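You operate a simulated robot arm through the tools that you are given. There is no shell and no other tool.

The job below is to be done with a simulated robot arm. You get a single attempt, and the scene is never put back.

Task
Put things in order on the top of the far table. At the end: the white foam block from the top of the far table stands where the grey blotter block stood; the grey filter from the top of the far table stands where the white foam block stood; the iron ingot (marked "L39") from the top of the far table is on the grey iron plate (marked "N25"); the grey blotter block from the top of the far table stands where the iron ingot stood; whatever was shut is shut again. Leave all else as you found it, and nothing knocked over.

The check looks at the end state, three seconds after you hand in, the way a careful person would. Anything else that was tipped, shoved, dropped, spilled or broken makes it a failure.

Robot
A 6-joint arm with a two-finger gripper, fixed in place. Base frame: the origin is at the foot of the arm, x ahead of it, y to its left, z up; the work surface is at about z = 0. Lengths are in mm, angles in degrees, forces in N, time in s.
With the tool pointing down near the work surface it reaches from about 240 to 620 mm from the base axis. Its first joint turns from -66.0 to 66.0 degrees. Payload 1.37 kg.
The tool frame sits at the grasp point between the pads (the TCP): z along the fingers, y along the line on which they close. The tips reach 22 mm beyond it. The gripper opens to 92 mm. The gripper's body begins 65 mm behind the TCP.
Orientation is told as [roll, pitch, yaw] about the base's x, y, z axes, in that order, counted from this pose: with the fingers straight down and closing along the base's y, the tool's x points along the base's -x, its y along +y and its z along -z.

Tools
- The arm moves only by the tool arm_command. Its argument "rows" is a list of rows, each a list of 7 numbers: the turn, a rotation vector about the base's x, y, z in degrees, then the shift along the base's x, y, z in m, then the opening in per cent of the stroke, from 0 (shut) to 100 (fully open). In form: [[wx, wy, wz, x, y, z, grip], ...]. A call has 1 to 20 rows; each row shifts and turns the commanded pose from where the row before left it. Each row takes 0.2 s and may step no farther than 50 mm and 8.6 degrees from the row before; otherwise, or with a gripper value out of range, the whole call is refused. A pose out of reach is approached as far as the arm can. The call stops where the force on the tool passes 40 N (or 10 N more than at its start, if that is more) or the arm is blocked; 0.2 s more then pass. Each finger halts on what it meets, pressing with about 26 N; the grip force reading is that of the motor and also rises with nothing between the fingers. The clock runs only during rows and for 0.2 s after the last one: add rows that do not move to give the fingers time. The reply holds the time, the measured pose of the TCP, the force on the tool along the base axes, the opening and the grip force, in the units named above and with some noise, with the torque about the TCP (base axes, N m) and any sound that the robot's microphone picked up.
- Cameras (640 x 400 px; columns grow to the right, rows downward): "scene" is fixed at [65.2, -461.9, 559.5]; the picture's right is [0.43, -0.90, 0.00], its down [-0.67, -0.32, -0.67] and it looks along [0.60, 0.29, -0.74] (base axes); focal length 331 px, centre (320, 200). "wrist" rides on the gripper at [71, 19, -102] in the tool frame; the picture's right is [-0.26, 0.97, 0.00], its down [-0.75, -0.20, -0.63] and it looks along [-0.60, -0.16, 0.78] (tool axes); focal length 280 px, centre (320, 200). There is no depth. A picture from a camera that has moved, and an enlarged one, comes with that camera's place and axes in the base frame and with its lens. The place of the scene camera against the robot may be out by one fixed shift of up to 18 mm in any direction.
- get_image(camera): a new picture of that camera. No time passes.
- zoom(camera, box): a new picture of the part [left, top, right, bottom] of that camera's present view, enlarged. No time passes.
- job_done(): hands the job in; it is judged then, once.

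Places have to be worked out from the pictures, the camera data and where the tool is seen. Open the gripper and draw the arm clear of the work before you hand the job in, unless the task says otherwise.

The tools are called after "Emit:" as a command line: name --pt "numbers of a row" for each row, then --argument value for the rest, lists and objects as JSON in quotes. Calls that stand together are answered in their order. arm_command: Moves the arm, as the interface text tells. Its arguments: {"type":"object","properties":{"rows":{"type":"array","items":{"type":"array","items":{"type":"number"}}}},"required":["rows"]} The other tools are called the same way: get_image (camera) takes a picture; zoom (camera, box) takes an enlarged picture of a part of a camera's view; job_done () hands the job in.

At the start:

```text
t: 0.0
tcp_pos: [301.7, -307.0, 284.6]
tcp_rot: [0.0, -0.1, -0.1]
contact_force: [0.6, 0.7, -0.1]
moment: [0.0, -0.06, 0.01]
gripper_width: 92.0
gripper_force: 0.1
```

scene: 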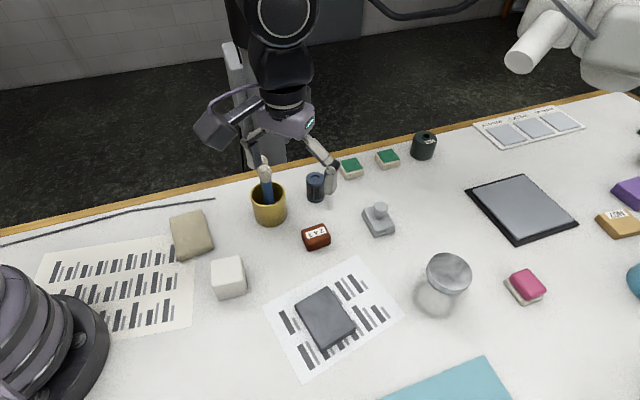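
wrist: 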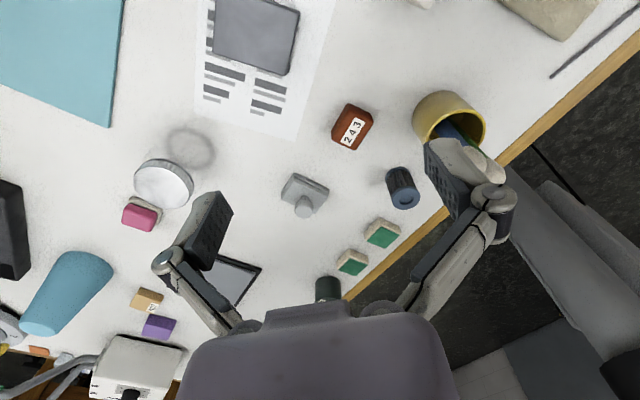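

The pictures show one table with many small things on it. I'll enlarge both views to identify every item before moving.

Emit:
zoom --camera "scene" --box '[0, 180, 320, 400]'

Emit:
zoom --camera "scene" --box '[220, 120, 440, 260]'

Emit:
zoom --camera "scene" --box '[420, 80, 640, 220]'

Emit:
zoom --camera "scene" --box '[260, 220, 640, 400]'

Emit:
zoom --camera "wrist" --box '[0, 180, 240, 400]'

Emit:
zoom --camera "wrist" --box '[240, 80, 480, 310]'

```text
1.82 times, centred on (160, 290) of scene
camera zoom: at [65.2, -461.9, 559.5], right [0.43, -0.9, 0.0], down [-0.67, -0.32, -0.67], along [0.6, 0.29, -0.74], focal length 601 px, centre (611, 36)
```

zoom: 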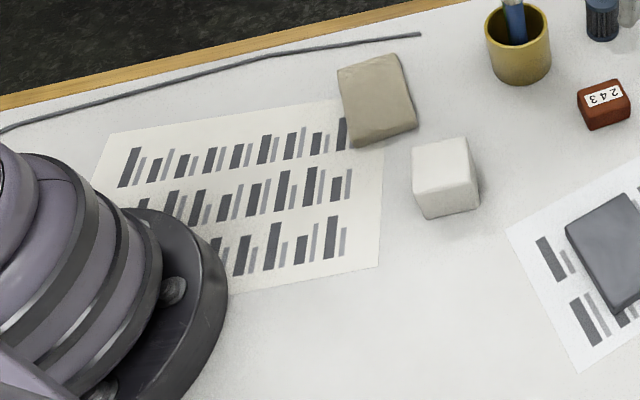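

```text
2.86 times, centred on (330, 190) of scene
camera zoom: at [65.2, -461.9, 559.5], right [0.43, -0.9, 0.0], down [-0.67, -0.32, -0.67], along [0.6, 0.29, -0.74], focal length 945 px, centre (291, 229)
```

zoom: 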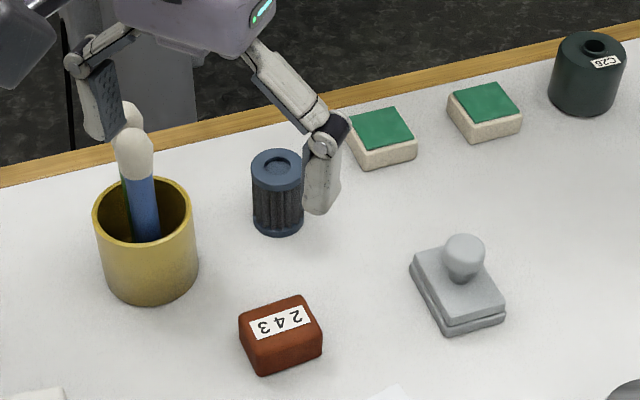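

```text
2.86 times, centred on (530, 150) of scene
camera zoom: at [65.2, -461.9, 559.5], right [0.43, -0.9, 0.0], down [-0.67, -0.32, -0.67], along [0.6, 0.29, -0.74], focal length 945 px, centre (-280, 343)
```

zoom: 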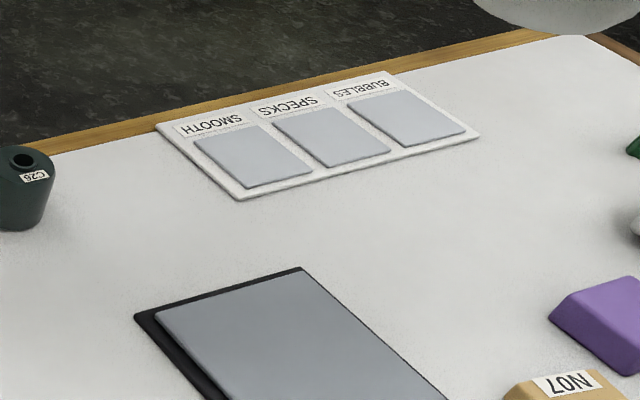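

```text
1.68 times, centred on (450, 310) of scene
camera zoom: at [65.2, -461.9, 559.5], right [0.43, -0.9, 0.0], down [-0.67, -0.32, -0.67], along [0.6, 0.29, -0.74], focal length 557 px, centre (101, 15)
```

zoom: 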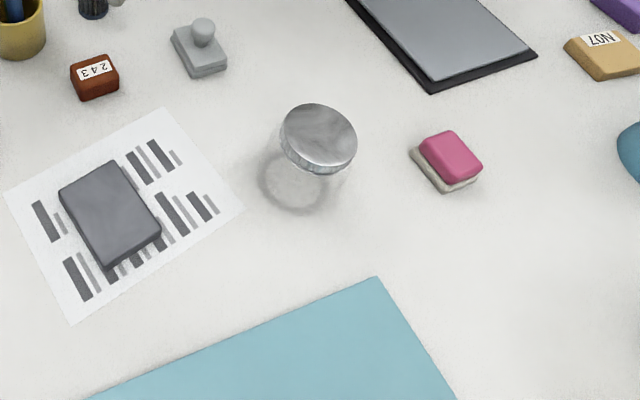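

```text
1.82 times, centred on (120, 290) of wrist
camera zoom: at [230.6, -286.4, 386.0], right [0.26, 0.96, 0.0], down [0.75, -0.2, 0.63], along [0.6, -0.17, -0.78], focal length 510 px, centre (684, 36)
```

zoom: 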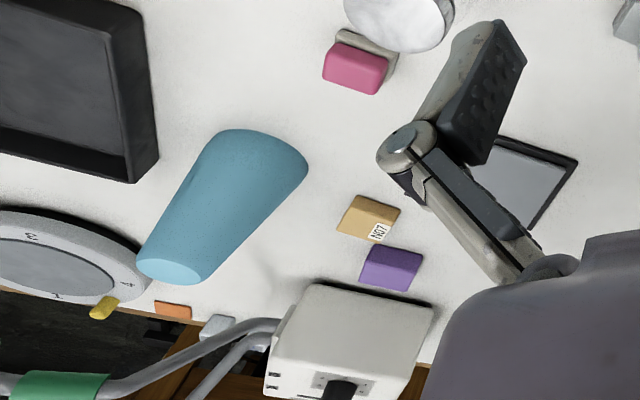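

```text
1.74 times, centred on (360, 195) of wrist
camera zoom: at [230.6, -286.4, 386.0], right [0.26, 0.96, 0.0], down [0.75, -0.2, 0.63], along [0.6, -0.17, -0.78], focal length 488 px, centre (250, 209)
```

zoom: 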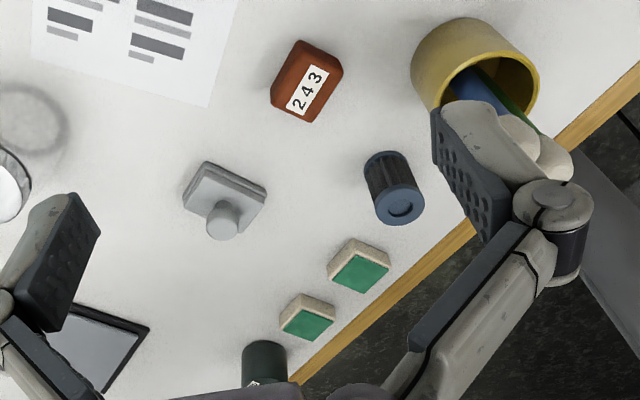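

The table edge runs diagonally across the view, and I see no "L39" or "N25" labels yet. There may be another table to the arm's left, out of view. I'll raise the arm and swing it left to look around.

Emit:
arm_command --pt "0 0 0 0 0 0.05 100" --pt "0 0 0 0 0 0.05 100" --pt "0 0 0 0.018 0.044 0 100" --pt "0 0 0 0.018 0.044 0 100" --pt "0 0 0 0.018 0.044 0 100" --pt "0 0 0 0.018 0.044 0 100" --pt "0 0 0 0.018 0.044 0 100" --pt "0 0 0 0.018 0.044 0 100" --pt "0 0 0 0.018 0.044 0 100"

Emit:
get_image --camera "wrist"

Emit:
get_image --camera "scene"

```text
t: 2.0
tcp_pos: [426.4, 1.7, 384.6]
tcp_rot: [-0.1, 0.0, -0.1]
contact_force: [0.7, 0.7, 0.6]
moment: [0.0, 0.01, 0.0]
gripper_width: 91.5
gripper_force: 0.0
```

```text
taken
camera wrist: at [355.9, 22.2, 486.7], right [0.26, 0.96, 0.0], down [0.75, -0.2, 0.63], along [0.6, -0.17, -0.78], focal length 280 px, centre (320, 200)
```

wrist: 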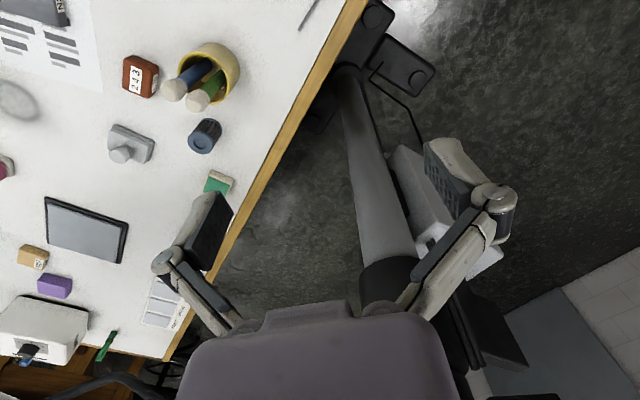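

```text
taken
```

scene: 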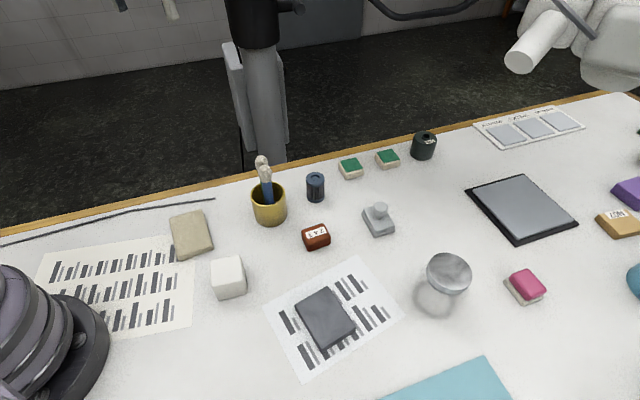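

No table on this side; only a floor and a lamp pole. The dark slab on the paper does carry a label on its side ("N…"). I'll look at it in detail, then swing to the arm's right to view the rest.

Emit:
zoom --camera "wrist" --box '[0, 0, 160, 100]'

Emit:
arm_command --pt "0 0 0 -0.018 -0.044 0 100" --pt "0 0 0 -0.018 -0.044 0 100" --pt "0 0 0 -0.018 -0.044 0 100" --pt "0 0 0 -0.018 -0.044 0 100" --pt "0 0 0 -0.018 -0.044 0 100" --pt "0 0 0 -0.018 -0.044 0 100" --pt "0 0 0 -0.018 -0.044 0 100" --pt "0 0 0 -0.018 -0.044 0 100" --pt "0 0 0 -0.018 -0.044 0 100" --pt "0 0 0 -0.018 -0.044 0 100"

Emit:
get_image --camera "wrist"

Emit:
get_image --camera "scene"

```text
4.00 times, centred on (80, 50) of wrist
camera zoom: at [355.9, 22.2, 486.7], right [0.26, 0.96, 0.0], down [0.75, -0.2, 0.63], along [0.6, -0.17, -0.78], focal length 1122 px, centre (1280, 800)
```

zoom: 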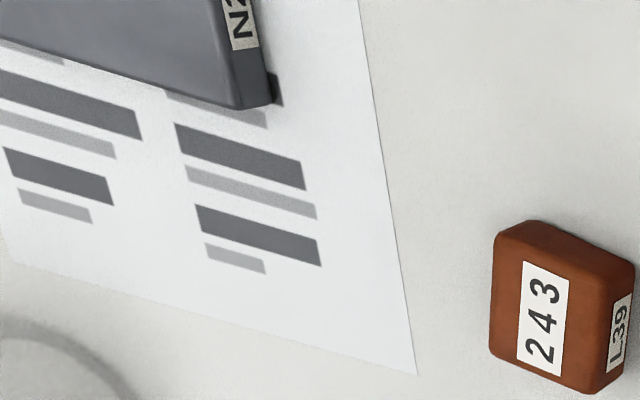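

```text
t: 4.2
tcp_pos: [247.2, -442.5, 381.8]
tcp_rot: [0.0, 0.0, 0.0]
contact_force: [-0.3, 0.0, -0.5]
moment: [-0.01, 0.02, 0.02]
gripper_width: 92.1
gripper_force: 0.1
```

```text
taken
camera wrist: at [176.3, -421.5, 484.1], right [0.26, 0.96, 0.0], down [0.75, -0.2, 0.63], along [0.6, -0.17, -0.78], focal length 280 px, centre (320, 200)
```

wrist: 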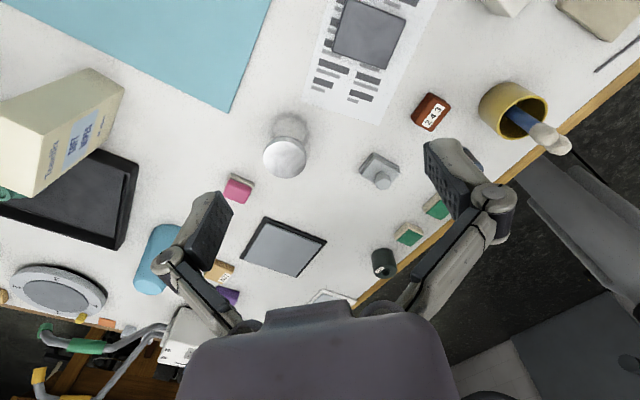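

```text
taken
```

scene: 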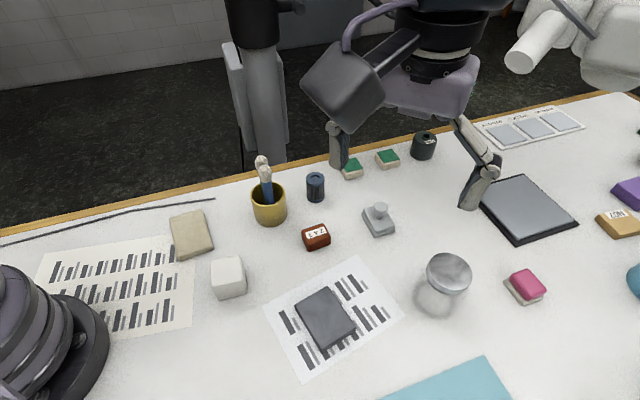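

The rust ingot reads "L39" on its end (243 on top), and the slab on the printed paper is "N25". The knobbed grey block is the blotter, the pleated cartridge is the filter, and the white cube is the foam. Rough places: ingot (403,-288), blotter (498,-385), filter (536,-225), foam (265,-170), plate (269,-368). I'll hover above the ingot for an exact look.

Emit:
arm_command --pt "0 0 0 0.022 0.022 -0.03 100" --pt "0 0 0 0.022 0.022 -0.03 100" --pt "0 0 0 0.022 0.022 -0.03 100" --pt "0 0 0 0.022 0.022 -0.03 100" --pt "0 0 0 0.022 0.022 -0.03 100" --pt "0 0 0 0.022 0.022 -0.03 100" --pt "0 0 0 0.022 0.022 -0.03 100" --pt "0 0 0 0 0 0 100"

Emit:
get_image --camera "wrist"

Emit:
get_image --camera "scene"

```text
t: 6.0
tcp_pos: [400.8, -285.6, 173.3]
tcp_rot: [0.0, 0.0, -0.1]
contact_force: [0.0, -0.6, 0.5]
moment: [0.03, -0.02, -0.03]
gripper_width: 91.8
gripper_force: 0.0
```

```text
taken
camera wrist: at [329.2, -263.4, 275.6], right [0.26, 0.96, 0.0], down [0.75, -0.2, 0.63], along [0.6, -0.17, -0.78], focal length 280 px, centre (320, 200)
```

wrist: 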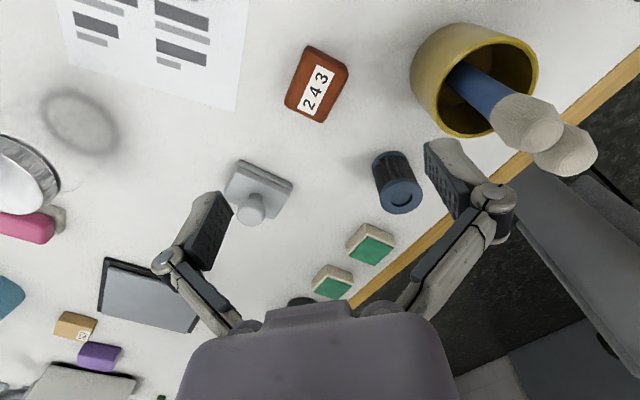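

```text
taken
```

scene: 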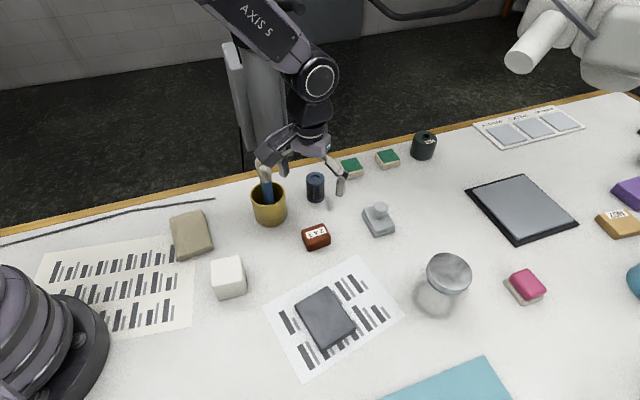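

From here the wrist view shows the ingot, blotter, filter and cup together. I'll zoom in to get exact pixel positions.

Emit:
zoom --camera "wrist" --box '[260, 30, 380, 130]'

Emit:
zoom --camera "wrist" --box '[200, 140, 320, 240]'

Emit:
zoom --camera "wrist" --box '[350, 130, 470, 230]'

Emit:
zoom --camera "scene" --box '[330, 180, 430, 250]'

Emit:
zoom --camera "scene" --box '[240, 140, 360, 260]'

Emit:
zoom --camera "scene" --box '[150, 200, 290, 310]'

Emit:
zoom --camera "scene" --box '[260, 250, 410, 380]'

```text
4.00 times, centred on (320, 80) of wrist
camera zoom: at [329.2, -263.4, 275.6], right [0.26, 0.96, 0.0], down [0.75, -0.2, 0.63], along [0.6, -0.17, -0.78], focal length 1122 px, centre (320, 680)
```

zoom: 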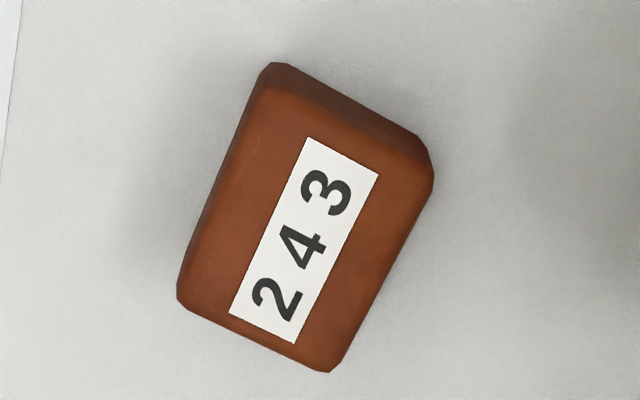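

```text
4.00 times, centred on (260, 190) of wrist
camera zoom: at [329.2, -263.4, 275.6], right [0.26, 0.96, 0.0], down [0.75, -0.2, 0.63], along [0.6, -0.17, -0.78], focal length 1122 px, centre (560, 240)
```

zoom: 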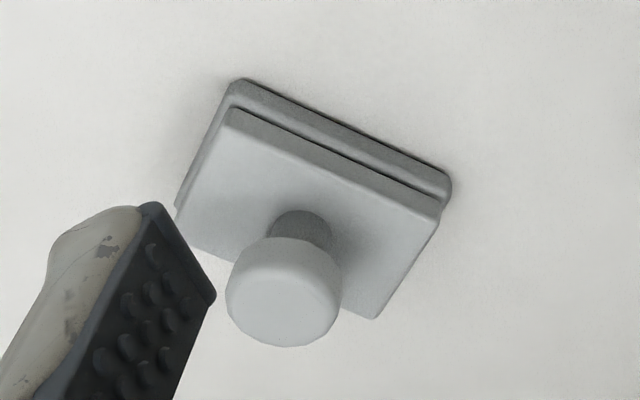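

```text
4.00 times, centred on (410, 180) of wrist
camera zoom: at [329.2, -263.4, 275.6], right [0.26, 0.96, 0.0], down [0.75, -0.2, 0.63], along [0.6, -0.17, -0.78], focal length 1122 px, centre (-40, 280)
```

zoom: 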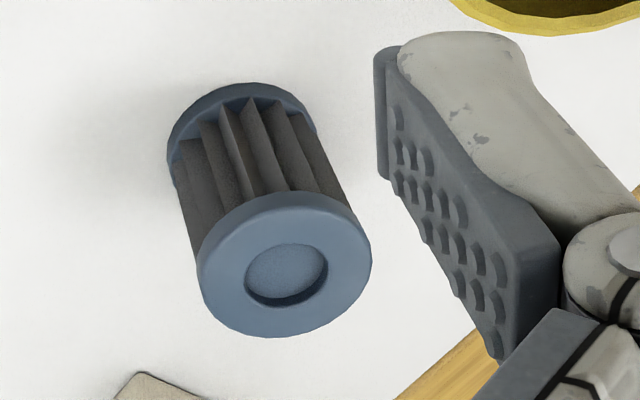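

```text
5.71 times, centred on (380, 215) of scene
camera zoom: at [65.2, -461.9, 559.5], right [0.43, -0.9, 0.0], down [-0.67, -0.32, -0.67], along [0.6, 0.29, -0.74], focal length 1890 px, centre (-23, 114)
```

zoom: 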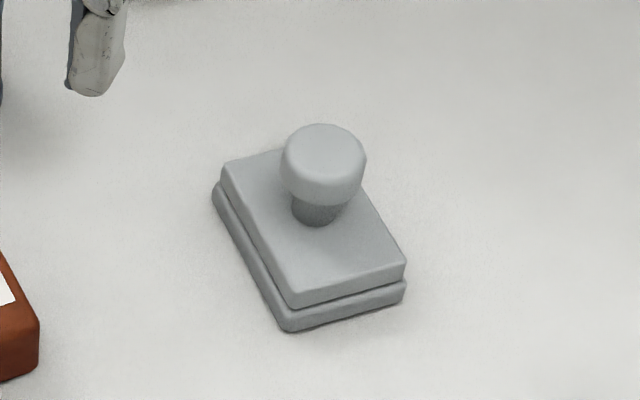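

```text
3.33 times, centred on (300, 200) of scene
camera zoom: at [65.2, -461.9, 559.5], right [0.43, -0.9, 0.0], down [-0.67, -0.32, -0.67], along [0.6, 0.29, -0.74], focal length 1102 px, centre (387, 200)
```

zoom: 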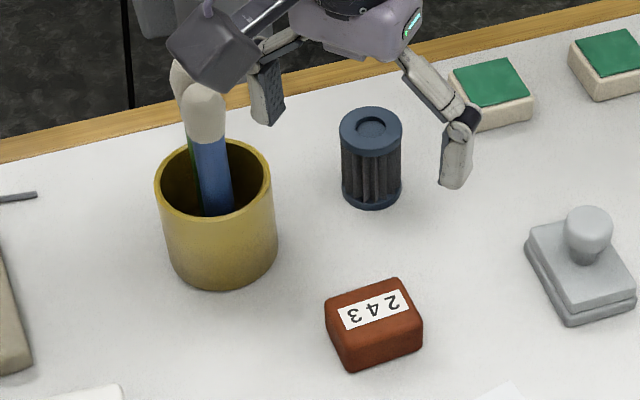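

```text
3.64 times, centred on (220, 255) of scene
camera zoom: at [65.2, -461.9, 559.5], right [0.43, -0.9, 0.0], down [-0.67, -0.32, -0.67], along [0.6, 0.29, -0.74], focal length 1203 px, centre (684, 0)
```

zoom: 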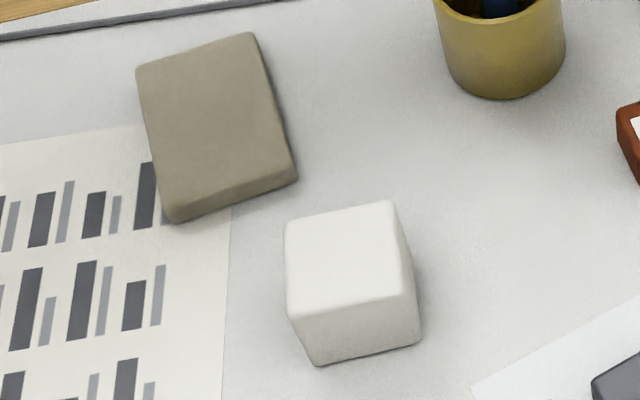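

```text
3.08 times, centred on (335, 315) of scene
camera zoom: at [65.2, -461.9, 559.5], right [0.43, -0.9, 0.0], down [-0.67, -0.32, -0.67], along [0.6, 0.29, -0.74], focal length 1018 px, centre (274, -154)
```

zoom: 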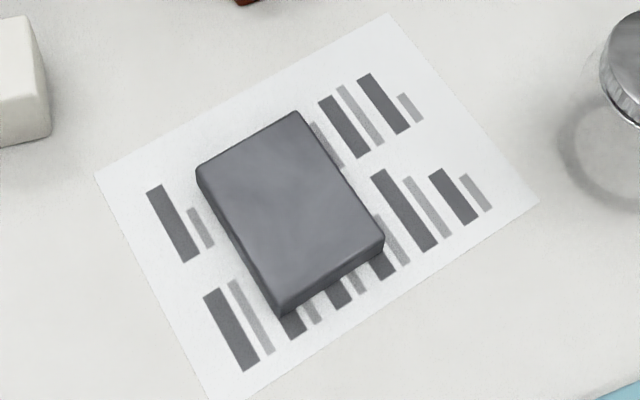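

From the wrist view: the ingot is centred at about (402.5,-288), roughly 48×38×28 mm, with its short axis at about 49°. The blotter is at about (500,-386) and 56 mm tall, and the filter at about (516,-230) and 54 mm tall. I'll turn the fingers onto the ingot's short sides and come lower to check.

Emit:
arm_command --pt "0 0 -8.14 0.0004 -0.0005 -0.01 100" --pt "0 0 -8.14 0.0004 -0.0005 -0.01 100" --pt "0 0 -8.14 0.0004 -0.0005 -0.01 100" --pt "0 0 -8.14 0.0003 -0.0005 -0.01 100" --pt "0 0 -8.14 0.0003 -0.0005 -0.01 100" --pt "0 0 0 0 0 -0.02 100" --pt "0 0 0 0 0 0 100"

Emit:
get_image --camera "wrist"

Emit:
get_image --camera "scene"

```text
t: 7.6
tcp_pos: [404.0, -289.7, 104.2]
tcp_rot: [-0.1, 0.0, -40.8]
contact_force: [-0.7, 0.5, 0.4]
moment: [0.02, -0.04, -0.05]
gripper_width: 91.8
gripper_force: 0.0
```

```text
taken
camera wrist: at [362.8, -226.1, 206.1], right [0.83, 0.56, 0.0], down [0.44, -0.65, 0.63], along [0.35, -0.52, -0.78], focal length 280 px, centre (320, 200)
```

wrist: 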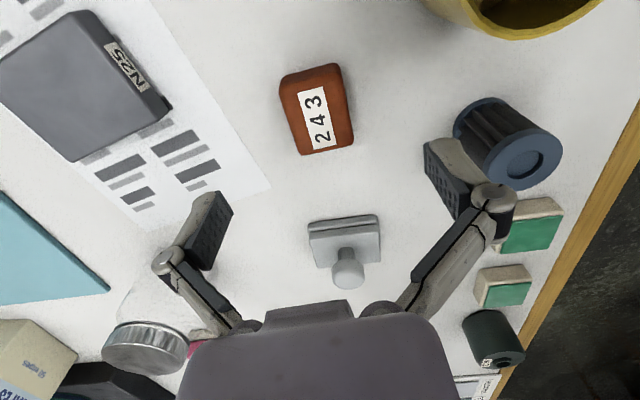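

```text
taken
```

scene: 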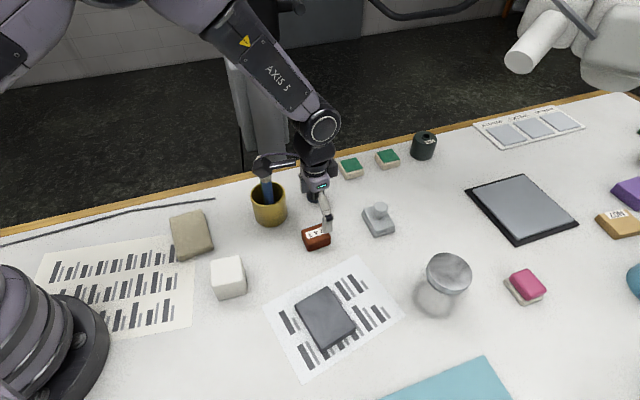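

The fingers straddle the ingot. Before descending, I'll check the clearance between the camera housing and the brushes in the cup.

Emit:
zoom --camera "scene" --box '[230, 110, 390, 260]'

Emit:
zoom --camera "wrist" --box '[250, 40, 390, 170]'

Emit:
zoom --camera "wrist" --box '[400, 0, 640, 150]'

Emit:
zoom --camera "wrist" --box '[0, 0, 280, 180]'

```text
2.67 times, centred on (310, 185) of scene
camera zoom: at [65.2, -461.9, 559.5], right [0.43, -0.9, 0.0], down [-0.67, -0.32, -0.67], along [0.6, 0.29, -0.74], focal length 882 px, centre (347, 240)
```

zoom: 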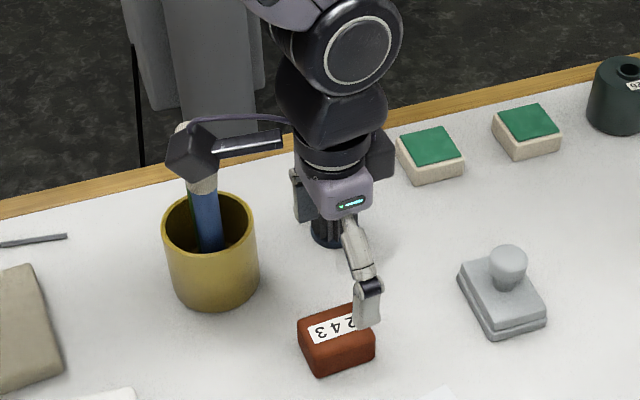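

```text
3.08 times, centred on (320, 105) of wrist
camera zoom: at [362.8, -226.1, 206.1], right [0.83, 0.56, 0.0], down [0.44, -0.65, 0.63], along [0.35, -0.52, -0.78], focal length 863 px, centre (320, 492)
```

zoom: 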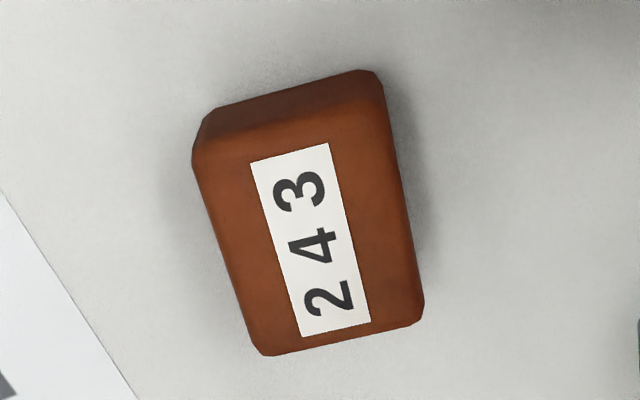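

```text
2.67 times, centred on (520, 75) of wrist
camera zoom: at [362.8, -226.1, 206.1], right [0.83, 0.56, 0.0], down [0.44, -0.65, 0.63], along [0.35, -0.52, -0.78], focal length 748 px, centre (-213, 533)
```

zoom: 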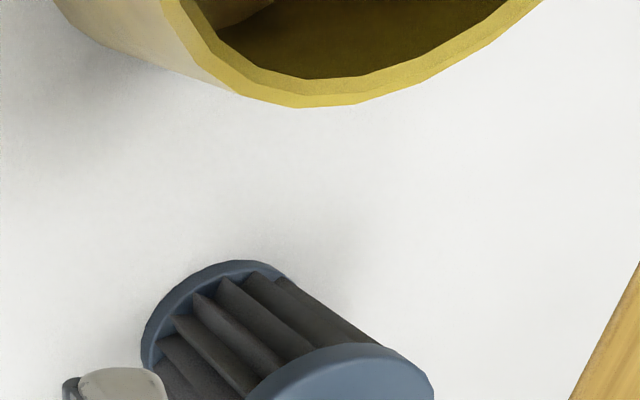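

```text
2.22 times, centred on (140, 90) of wrist
camera zoom: at [362.8, -226.1, 206.1], right [0.83, 0.56, 0.0], down [0.44, -0.65, 0.63], along [0.35, -0.52, -0.78], focal length 623 px, centre (720, 444)
```

zoom: 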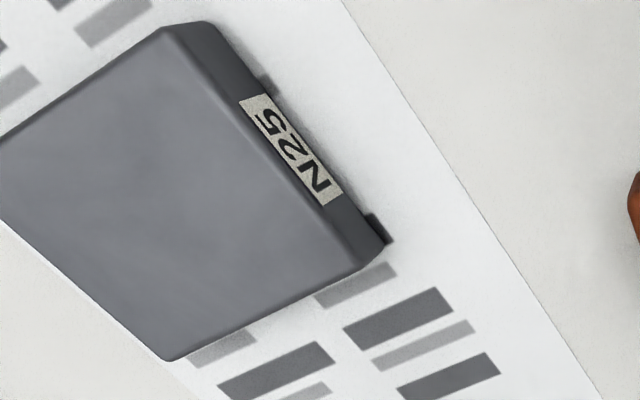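

The housing clears the brushes, as the cup's near rim is at about (430,-198). The ingot centre re-measures to (403.5,-287.5), so I'll descend to z≈26 and grip.

Emit:
arm_command --pt "0 0 -0.4 0 0.001 -0.03 100" --pt "0 0 0 0 0.001 -0.025 100" --pt "0 0 0 0 0 -0.015 100" --pt "0 0 0 0 0 -0.008 100" --pt "0 0 0 0 0 0 100"

Emit:
get_image --camera "wrist"

```text
t: 8.8
tcp_pos: [402.5, -285.8, 24.9]
tcp_rot: [-0.1, -0.1, -41.1]
contact_force: [-0.4, 0.2, 0.1]
moment: [-0.03, -0.02, -0.02]
gripper_width: 92.1
gripper_force: 0.1
```

```text
taken
camera wrist: at [362.9, -223.2, 127.6], right [0.83, 0.55, 0.0], down [0.43, -0.65, 0.63], along [0.35, -0.52, -0.78], focal length 280 px, centre (320, 200)
```

wrist: 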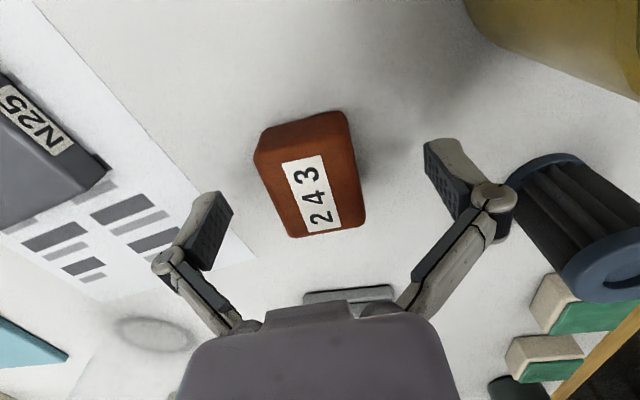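

The ingot sits centred between the fingers. I'll close the grip now.

Emit:
arm_command --pt "0 0 0 0 0 0 20" --pt "0 0 0 0 0 0 20" --pt "0 0 0 0 0 0 20" --pt "0 0 0 0 0 0 20" --pt "0 0 0 0 0 0 20" --pt "0 0 0 0 0 0 20"

```text
t: 10.2
tcp_pos: [404.4, -285.8, 26.3]
tcp_rot: [0.0, -0.1, -41.3]
contact_force: [-3.1, -2.7, 5.8]
moment: [0.07, -0.06, 0.02]
gripper_width: 40.0
gripper_force: 26.0
```

The grip reads 40 mm at 26 N, so the ingot is held. I'll lift it straight up and look.

Emit:
arm_command --pt "0 0 0 0 0 0.01 20" --pt "0 0 0 0 0 0.03 20" --pt "0 0 0 0 0 0.04 20" --pt "0 0 0 0 0 0.04 20" --pt "0 0 0 0 0 0 20"

Emit:
get_image --camera "scene"

Emit:
get_image --camera "wrist"

```text
t: 11.4
tcp_pos: [404.6, -285.9, 145.9]
tcp_rot: [-0.1, 0.0, -41.2]
contact_force: [-0.8, -0.1, -0.1]
moment: [0.02, -0.03, 0.02]
gripper_width: 18.4
gripper_force: 0.0
```

```text
taken
```

scene: 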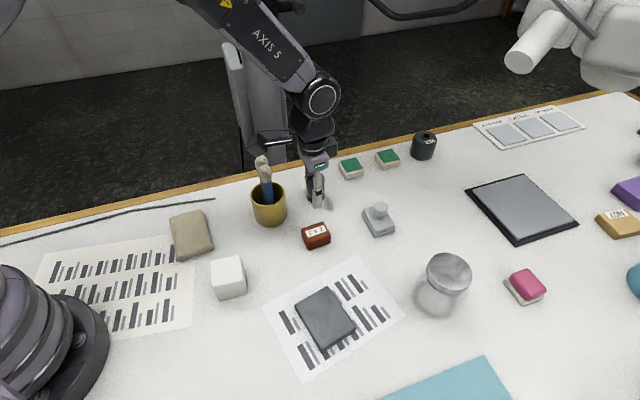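

```text
taken
camera wrist: at [363.5, -223.0, 248.7], right [0.83, 0.55, 0.0], down [0.43, -0.65, 0.63], along [0.35, -0.52, -0.78], focal length 280 px, centre (320, 200)
```

wrist: 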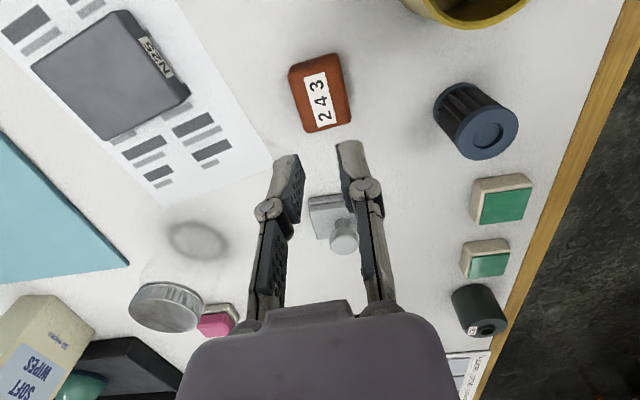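

The fingers closed past it: the ingot slipped out and is still on the table. I'll look closely at its shape and place before retrying.

Emit:
zoom --camera "wrist" --box '[270, 40, 370, 140]'

Emit:
zoom --camera "scene" --box '[290, 210, 345, 260]'

Emit:
zoom --camera "wrist" --box '[10, 0, 210, 140]'

```text
4.00 times, centred on (320, 90) of wrist
camera zoom: at [363.5, -223.0, 248.7], right [0.83, 0.55, 0.0], down [0.43, -0.65, 0.63], along [0.35, -0.52, -0.78], focal length 1122 px, centre (320, 640)
```

zoom: 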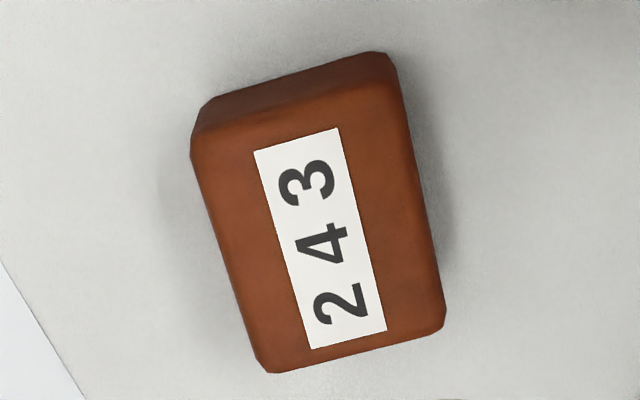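

```text
8.00 times, centred on (318, 235) of scene
camera zoom: at [65.2, -461.9, 559.5], right [0.43, -0.9, 0.0], down [-0.67, -0.32, -0.67], along [0.6, 0.29, -0.74], focal length 2646 px, centre (340, -80)
```

zoom: 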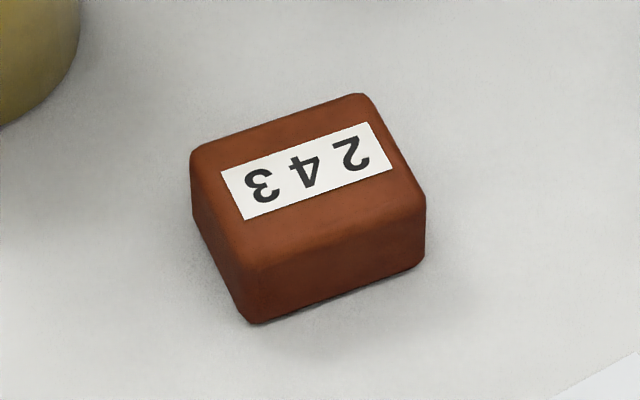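

```text
2.86 times, centred on (110, 70) of wrist
camera zoom: at [363.5, -223.0, 248.7], right [0.83, 0.55, 0.0], down [0.43, -0.65, 0.63], along [0.35, -0.52, -0.78], focal length 801 px, centre (920, 571)
```

zoom: 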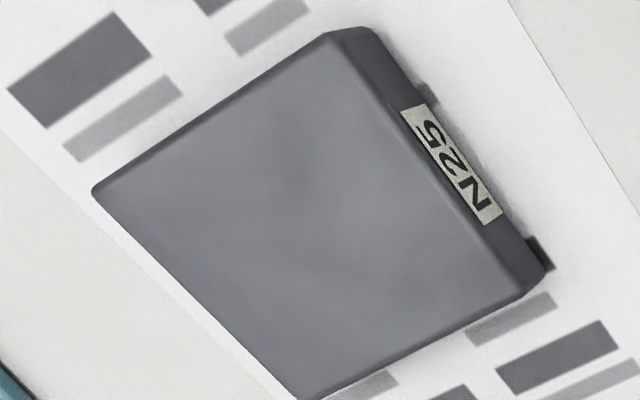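

The ingot's sides look straight and it has hardly moved; my estimate is (404,-286) now. I'll regrip with the pads lower, then lift very slowly to feel the weight.

Emit:
arm_command --pt "0 0 0 0 0 -0.03 80" --pt "0 0 0 0 0 -0.02 80" --pt "0 0 0 0 0 0 80" --pt "0 0 0 0 0 0 80" --pt "0 0 0 0 0 -0.03 80" --pt "0 0 0 0 0 -0.025 80" --pt "0 0 0 0 0 -0.013 80" --pt "0 0 0 0 0 -0.004 80" --pt "0 0 0 0 0 0 80"

Emit:
arm_command --pt "0 0 0 0 0 0 0" --pt "0 0 0 0 0 0 0" --pt "0 0 0 0 0 0 0" --pt "0 0 0 0 0 0 0" --pt "0 0 0 0 0 0 0" --pt "0 0 0 0 0 0 0"

Emit:
arm_command --pt "0 0 0 0 0 0.001 0" --pt "0 0 0 0 0 0.002 0" --pt "0 0 0 0 0 0 0"

Emit:
get_image --camera "wrist"

```text
t: 13.4
tcp_pos: [403.4, -286.3, 23.9]
tcp_rot: [-0.2, -0.1, -41.2]
contact_force: [0.5, 0.7, 0.0]
moment: [-0.01, 0.0, 0.02]
gripper_width: 73.7
gripper_force: 0.0
```

```text
t: 14.8
tcp_pos: [404.0, -285.7, 23.4]
tcp_rot: [-0.1, 0.0, -41.1]
contact_force: [0.2, 1.9, 2.5]
moment: [0.03, 0.02, 0.01]
gripper_width: 39.7
gripper_force: 26.0
```

```text
t: 15.6
tcp_pos: [403.3, -287.2, 26.4]
tcp_rot: [-0.1, 0.0, -41.2]
contact_force: [1.3, 0.0, -3.7]
moment: [0.01, 0.04, 0.02]
gripper_width: 39.7
gripper_force: 26.5
```

```text
taken
camera wrist: at [362.8, -224.0, 128.9], right [0.83, 0.55, 0.0], down [0.43, -0.65, 0.63], along [0.35, -0.52, -0.78], focal length 280 px, centre (320, 200)
```

wrist: 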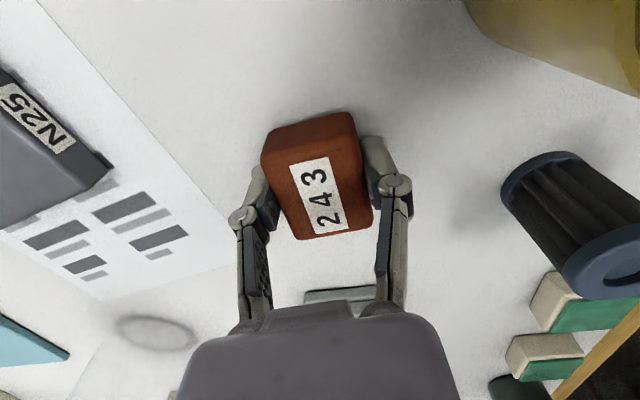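

The tool now feels −3.7 N, which matches the ingot's weight. I'll lift it slowly in small steps.

Emit:
arm_command --pt "0 0 0 0 0 0.003 0" --pt "0 0 0 0 0 0.004 0" --pt "0 0 0 0 0 0.004 0" --pt "0 0 0 0 0 0 0" --pt "0 0 0 0 0 0 0" --pt "0 0 0 0 0 0 0"

Emit:
get_image --camera "wrist"

Emit:
zoom --camera "scene" --box '[270, 180, 370, 260]'

```text
t: 17.0
tcp_pos: [404.5, -287.3, 36.7]
tcp_rot: [-0.1, -0.1, -41.2]
contact_force: [0.6, -0.3, -4.3]
moment: [0.0, 0.0, -0.01]
gripper_width: 39.7
gripper_force: 26.0
```

```text
taken
camera wrist: at [363.4, -223.6, 140.2], right [0.83, 0.55, 0.0], down [0.43, -0.65, 0.63], along [0.35, -0.52, -0.78], focal length 280 px, centre (320, 200)
```

wrist: 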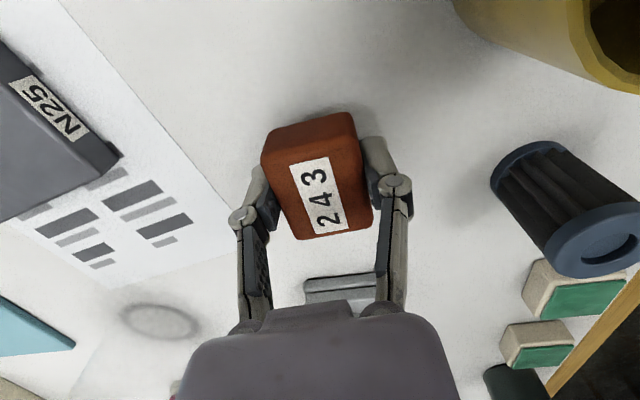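

```text
5.00 times, centred on (320, 220) of scene
camera zoom: at [65.2, -462.0, 559.5], right [0.43, -0.9, 0.0], down [-0.67, -0.32, -0.67], along [0.6, 0.29, -0.74], focal length 1654 px, centre (320, 100)
```

zoom: 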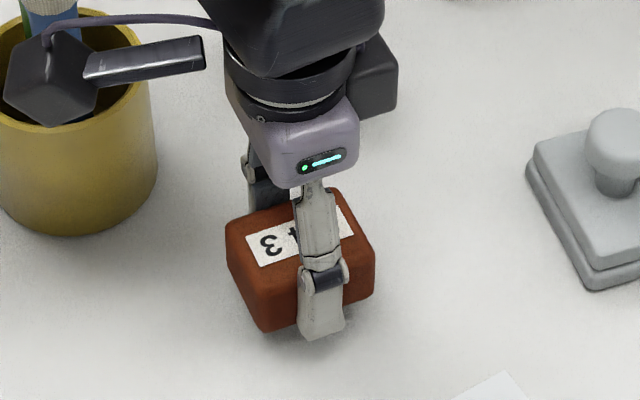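

The ingot is held firmly (about 4.2 N). I measure the plate at centre (262,-372), 86×68 mm, with its top at z≈20. I'll carry the ingot there gently and turn it slightly to match the plate.

Emit:
arm_command --pt "0 0 0 0 0 0.008 0" --pt "0 0 0 0 0 0.013 0" --pt "0 0 0 0 0 0.013 0" --pt "0 0 0 0 0 0.013 0" --pt "0 0 0 0 0 0.006 0" --pt "0 0 0 0 0 0 0"

Emit:
arm_command --pt "0 0 0.5 -0.006 -0.004 0 0" --pt "0 0 0.7 -0.0125 -0.0075 0 0" --pt "0 0 0.7 -0.0125 -0.0075 0 0" --pt "0 0 0.7 -0.0125 -0.0075 0 0" --pt "0 0 0.7 -0.0125 -0.0075 0 0" --pt "0 0 0.7 -0.0125 -0.0075 0 0" --pt "0 0 0.7 -0.0125 -0.0075 0 0" --pt "0 0 0.7 -0.0125 -0.0075 0 0" --pt "0 0 0.7 -0.0125 -0.0075 0 0" --pt "0 0 0.7 -0.0125 -0.0075 0 0" --pt "0 0 0.7 -0.0125 -0.0075 0 0" --pt "0 0 0.7 -0.0115 -0.007 0 0" --pt "0 0 0 0 0 0 0"

Emit:
get_image --camera "wrist"

Emit:
get_image --camera "scene"

```text
t: 18.4
tcp_pos: [404.0, -286.9, 91.2]
tcp_rot: [-0.2, -0.1, -41.2]
contact_force: [0.4, -0.1, -4.1]
moment: [-0.01, 0.03, -0.03]
gripper_width: 39.7
gripper_force: 25.7
```

```text
t: 21.2
tcp_pos: [260.1, -373.3, 89.8]
tcp_rot: [-0.1, 0.0, -32.8]
contact_force: [0.0, 0.4, -4.4]
moment: [0.03, -0.02, 0.0]
gripper_width: 39.6
gripper_force: 26.1
```

```text
taken
camera wrist: at [210.4, -316.5, 192.6], right [0.74, 0.67, 0.0], down [0.52, -0.58, 0.63], along [0.42, -0.47, -0.78], focal length 280 px, centre (320, 200)
```

wrist: 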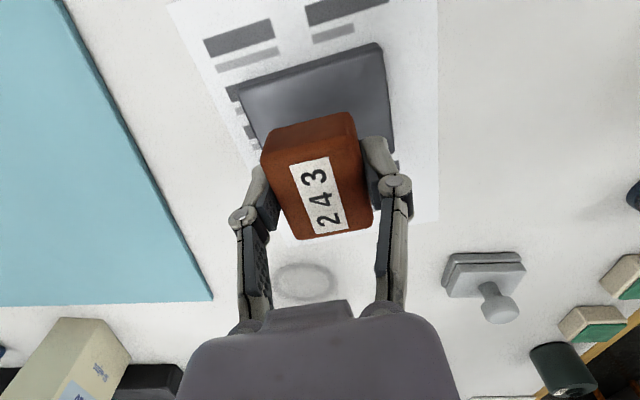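

```text
taken
```

scene: 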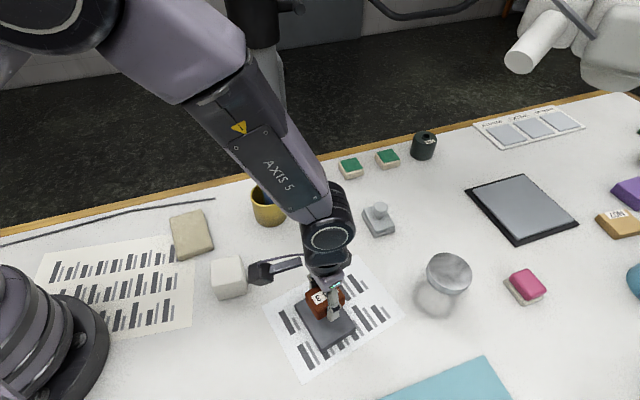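

The ingot hangs centred over the plate. I'll lower it gently until contact shows.

Emit:
arm_command --pt "0 0 0 0.001 0 -0.008 0" --pt "0 0 0 0.001 0 -0.012 0" --pt "0 0 0 0.0005 0 -0.012 0" --pt "0 0 0 0 0 -0.007 0" --pt "0 0 0 0 0 -0.003 0" --pt "0 0 0 0 0 0 0"

Emit:
get_image --camera "wrist"

Emit:
zoom --camera "scene" --box '[270, 260, 390, 360]'

```text
t: 22.6
tcp_pos: [263.5, -373.4, 48.2]
tcp_rot: [-0.1, 0.0, -33.0]
contact_force: [-0.4, -0.1, -2.8]
moment: [0.01, 0.02, -0.01]
gripper_width: 39.7
gripper_force: 25.8
```

```text
taken
camera wrist: at [214.3, -316.3, 150.3], right [0.74, 0.67, 0.0], down [0.52, -0.58, 0.63], along [0.42, -0.47, -0.78], focal length 280 px, centre (320, 200)
```

wrist: 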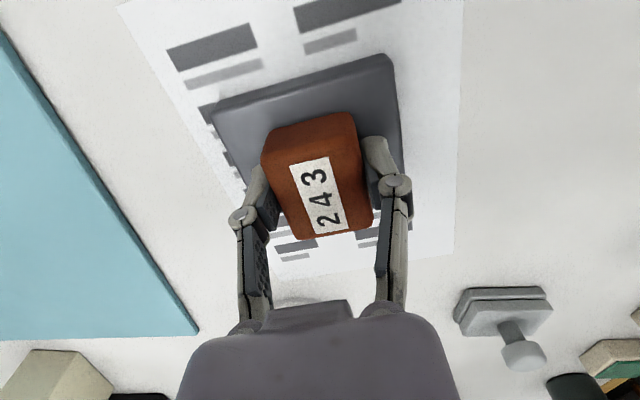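

```text
4.00 times, centred on (330, 310) of scene
camera zoom: at [65.2, -462.0, 559.5], right [0.43, -0.9, 0.0], down [-0.67, -0.32, -0.67], along [0.6, 0.29, -0.74], focal length 1323 px, centre (280, -240)
```

zoom: 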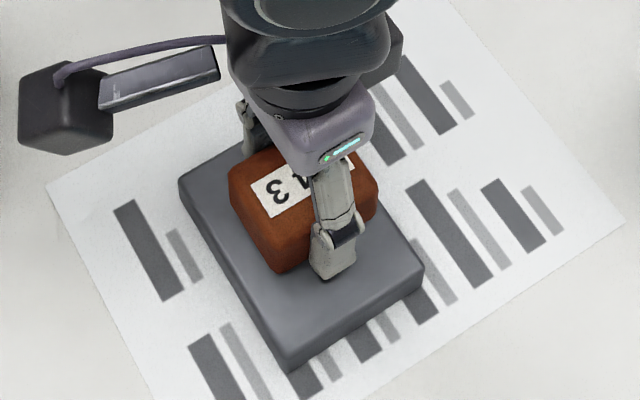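

It is well within the plate's outline. I'll go down millimetre by millimetre.

Emit:
arm_command --pt "0 0 0 0 0 -0.001 0" --pt "0 0 0 0 0 -0.001 0" --pt "0 0 0 0 0 0 0"

Emit:
arm_command --pt "0 0 0 0 0 -0.001 0" --pt "0 0 0 0 0 0 0"

Emit:
arm_command --pt "0 0 0 0 0 -0.001 0" --pt "0 0 0 0 0 0 0"

```text
t: 23.4
tcp_pos: [263.8, -372.3, 47.0]
tcp_rot: [-0.1, -0.1, -32.9]
contact_force: [0.7, 0.3, -4.1]
moment: [0.01, 0.03, -0.03]
gripper_width: 39.6
gripper_force: 26.5
```

```text
t: 24.0
tcp_pos: [263.3, -371.8, 45.7]
tcp_rot: [-0.2, -0.1, -33.0]
contact_force: [-0.2, -0.7, -3.7]
moment: [0.01, 0.01, -0.02]
gripper_width: 39.8
gripper_force: 26.2
```

```text
t: 24.6
tcp_pos: [263.2, -372.9, 44.6]
tcp_rot: [-0.1, 0.0, -33.0]
contact_force: [-0.5, 0.0, -4.6]
moment: [0.01, 0.0, -0.02]
gripper_width: 39.6
gripper_force: 26.3
```

Still −4 N, so the ingot is still hanging. I'll keep lowering in small steps.

Emit:
arm_command --pt "0 0 0 0 0 -0.001 0" --pt "0 0 0 0 0 0 0"

Emit:
arm_command --pt "0 0 0 0 0 -0.001 0" --pt "0 0 0 0 0 0 0"

Emit:
arm_command --pt "0 0 0 0 0 -0.001 0" --pt "0 0 0 0 0 0 0"

```text
t: 25.2
tcp_pos: [263.8, -371.9, 44.8]
tcp_rot: [-0.1, 0.0, -33.0]
contact_force: [-1.1, 1.8, -0.2]
moment: [-0.03, -0.07, 0.01]
gripper_width: 39.8
gripper_force: 26.3
```

```text
t: 25.8
tcp_pos: [263.7, -373.7, 44.0]
tcp_rot: [-0.1, 0.0, -32.8]
contact_force: [-0.6, 7.5, 17.9]
moment: [0.22, 0.07, -0.02]
gripper_width: 39.7
gripper_force: 25.7
```

```text
t: 26.4
tcp_pos: [263.8, -374.4, 42.1]
tcp_rot: [-0.2, 0.0, -32.9]
contact_force: [-0.2, 6.4, 20.4]
moment: [0.14, -0.01, 0.02]
gripper_width: 40.0
gripper_force: 25.8
```

Contact is made (about +20 N). I'll back off 1.5 mm to relax it, then open slowly.

Emit:
arm_command --pt "0 0 0 0 0 0.001 0" --pt "0 0 0 0 0 0.0005 0" --pt "0 0 0 0 0 0 0"

Emit:
arm_command --pt "0 0 0 0 0 0 43" --pt "0 0 0 0 0 0 45" --pt "0 0 0 0 0 0 50" --pt "0 0 0 0 0 0 58" --pt "0 0 0 0 0 0 66" --pt "0 0 0 0 0 0 66"

Emit:
get_image --camera "wrist"

```text
t: 27.2
tcp_pos: [263.7, -372.6, 42.8]
tcp_rot: [-0.1, 0.0, -33.0]
contact_force: [-0.2, -0.6, -2.2]
moment: [-0.09, 0.01, 0.0]
gripper_width: 39.6
gripper_force: 25.6
```

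```text
t: 28.6
tcp_pos: [264.0, -372.6, 43.4]
tcp_rot: [-0.1, 0.0, -33.0]
contact_force: [0.0, 0.0, -0.6]
moment: [-0.02, 0.0, -0.02]
gripper_width: 60.7
gripper_force: 0.0
```

```text
taken
camera wrist: at [214.7, -315.7, 145.4], right [0.74, 0.67, 0.0], down [0.52, -0.58, 0.63], along [0.42, -0.47, -0.78], focal length 280 px, centre (320, 200)
```

wrist: 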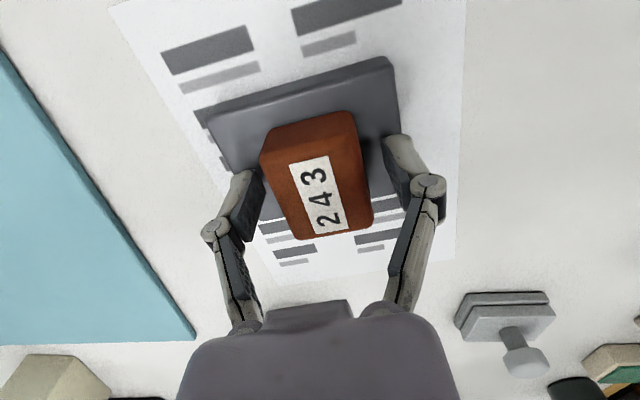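

The ingot rests on the plate. I'll rise straight up, check it, then move toward the blotter, which is near the limit of my reach.

Emit:
arm_command --pt "0 0 0 0 0 0.01 72" --pt "0 0 0 0 0 0.02 80" --pt "0 0 0 0 0 0.03 80" --pt "0 0 0 0 0 0.04 80" --pt "0 0 -1 0.047 -0.0027 0 80" --pt "0 0 -1 0.047 -0.0027 0 80" --pt "0 0 -1 0.047 -0.0027 0 80" --pt "0 0 -1 0.03 -0.0027 0 80" --pt "0 0 -0.8 0.02 -0.0027 0 80" --pt "0 0 0 0 0 0 80"

Emit:
get_image --camera "wrist"

Emit:
get_image --camera "scene"

```text
t: 30.8
tcp_pos: [453.6, -384.1, 145.3]
tcp_rot: [-0.1, 0.0, -37.8]
contact_force: [0.8, -0.2, 0.3]
moment: [0.0, 0.01, -0.02]
gripper_width: 73.6
gripper_force: 0.1
```

```text
taken
camera wrist: at [409.5, -324.3, 247.2], right [0.8, 0.6, 0.0], down [0.47, -0.62, 0.63], along [0.38, -0.5, -0.78], focal length 280 px, centre (320, 200)
```

wrist: 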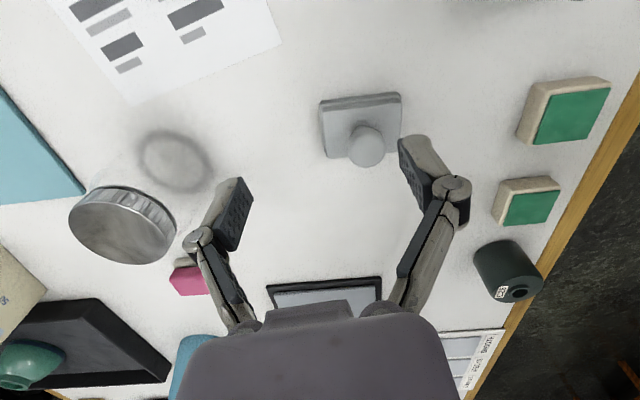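

```text
taken
```

scene: 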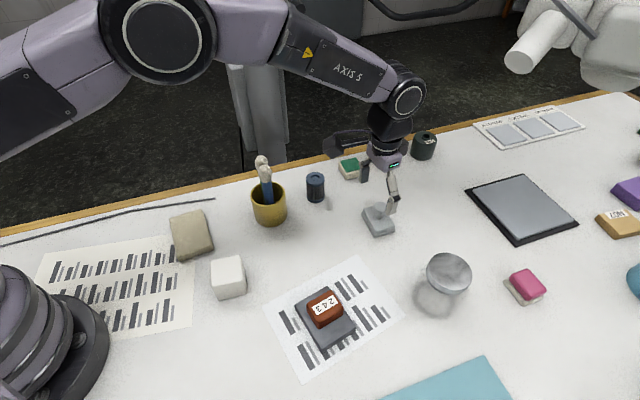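

The ingot sits squarely on the plate. I'll zoom on the blotter to fix its position.

Emit:
zoom --camera "wrist" --box '[300, 70, 420, 190]'

Emit:
zoom --camera "scene" --box '[280, 270, 370, 350]'

```text
3.33 times, centred on (360, 130) of wrist
camera zoom: at [409.5, -324.3, 247.2], right [0.8, 0.6, 0.0], down [0.47, -0.62, 0.63], along [0.38, -0.5, -0.78], focal length 935 px, centre (187, 433)
```

zoom: 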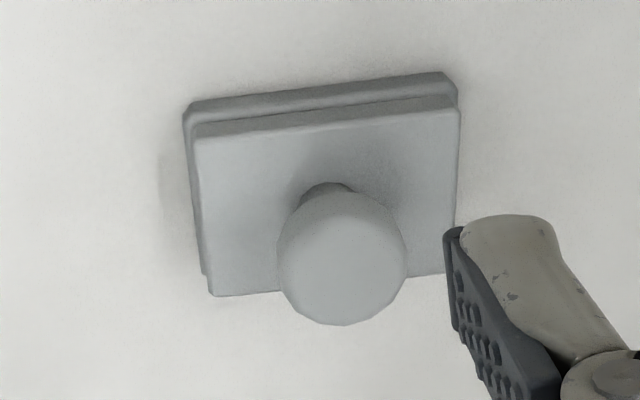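

```text
5.00 times, centred on (325, 310) of scene
camera zoom: at [65.2, -461.9, 559.5], right [0.43, -0.9, 0.0], down [-0.67, -0.32, -0.67], along [0.6, 0.29, -0.74], focal length 1654 px, centre (295, -350)
```

zoom: 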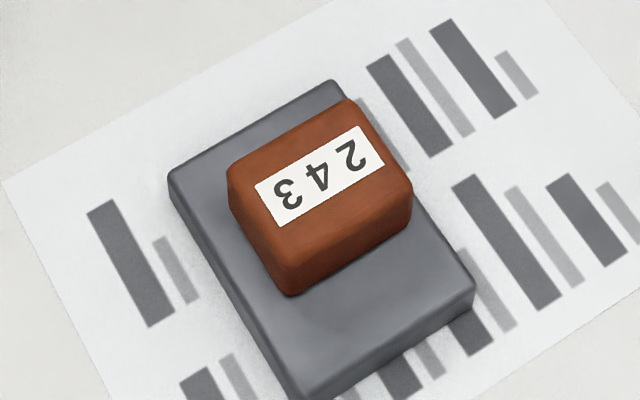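

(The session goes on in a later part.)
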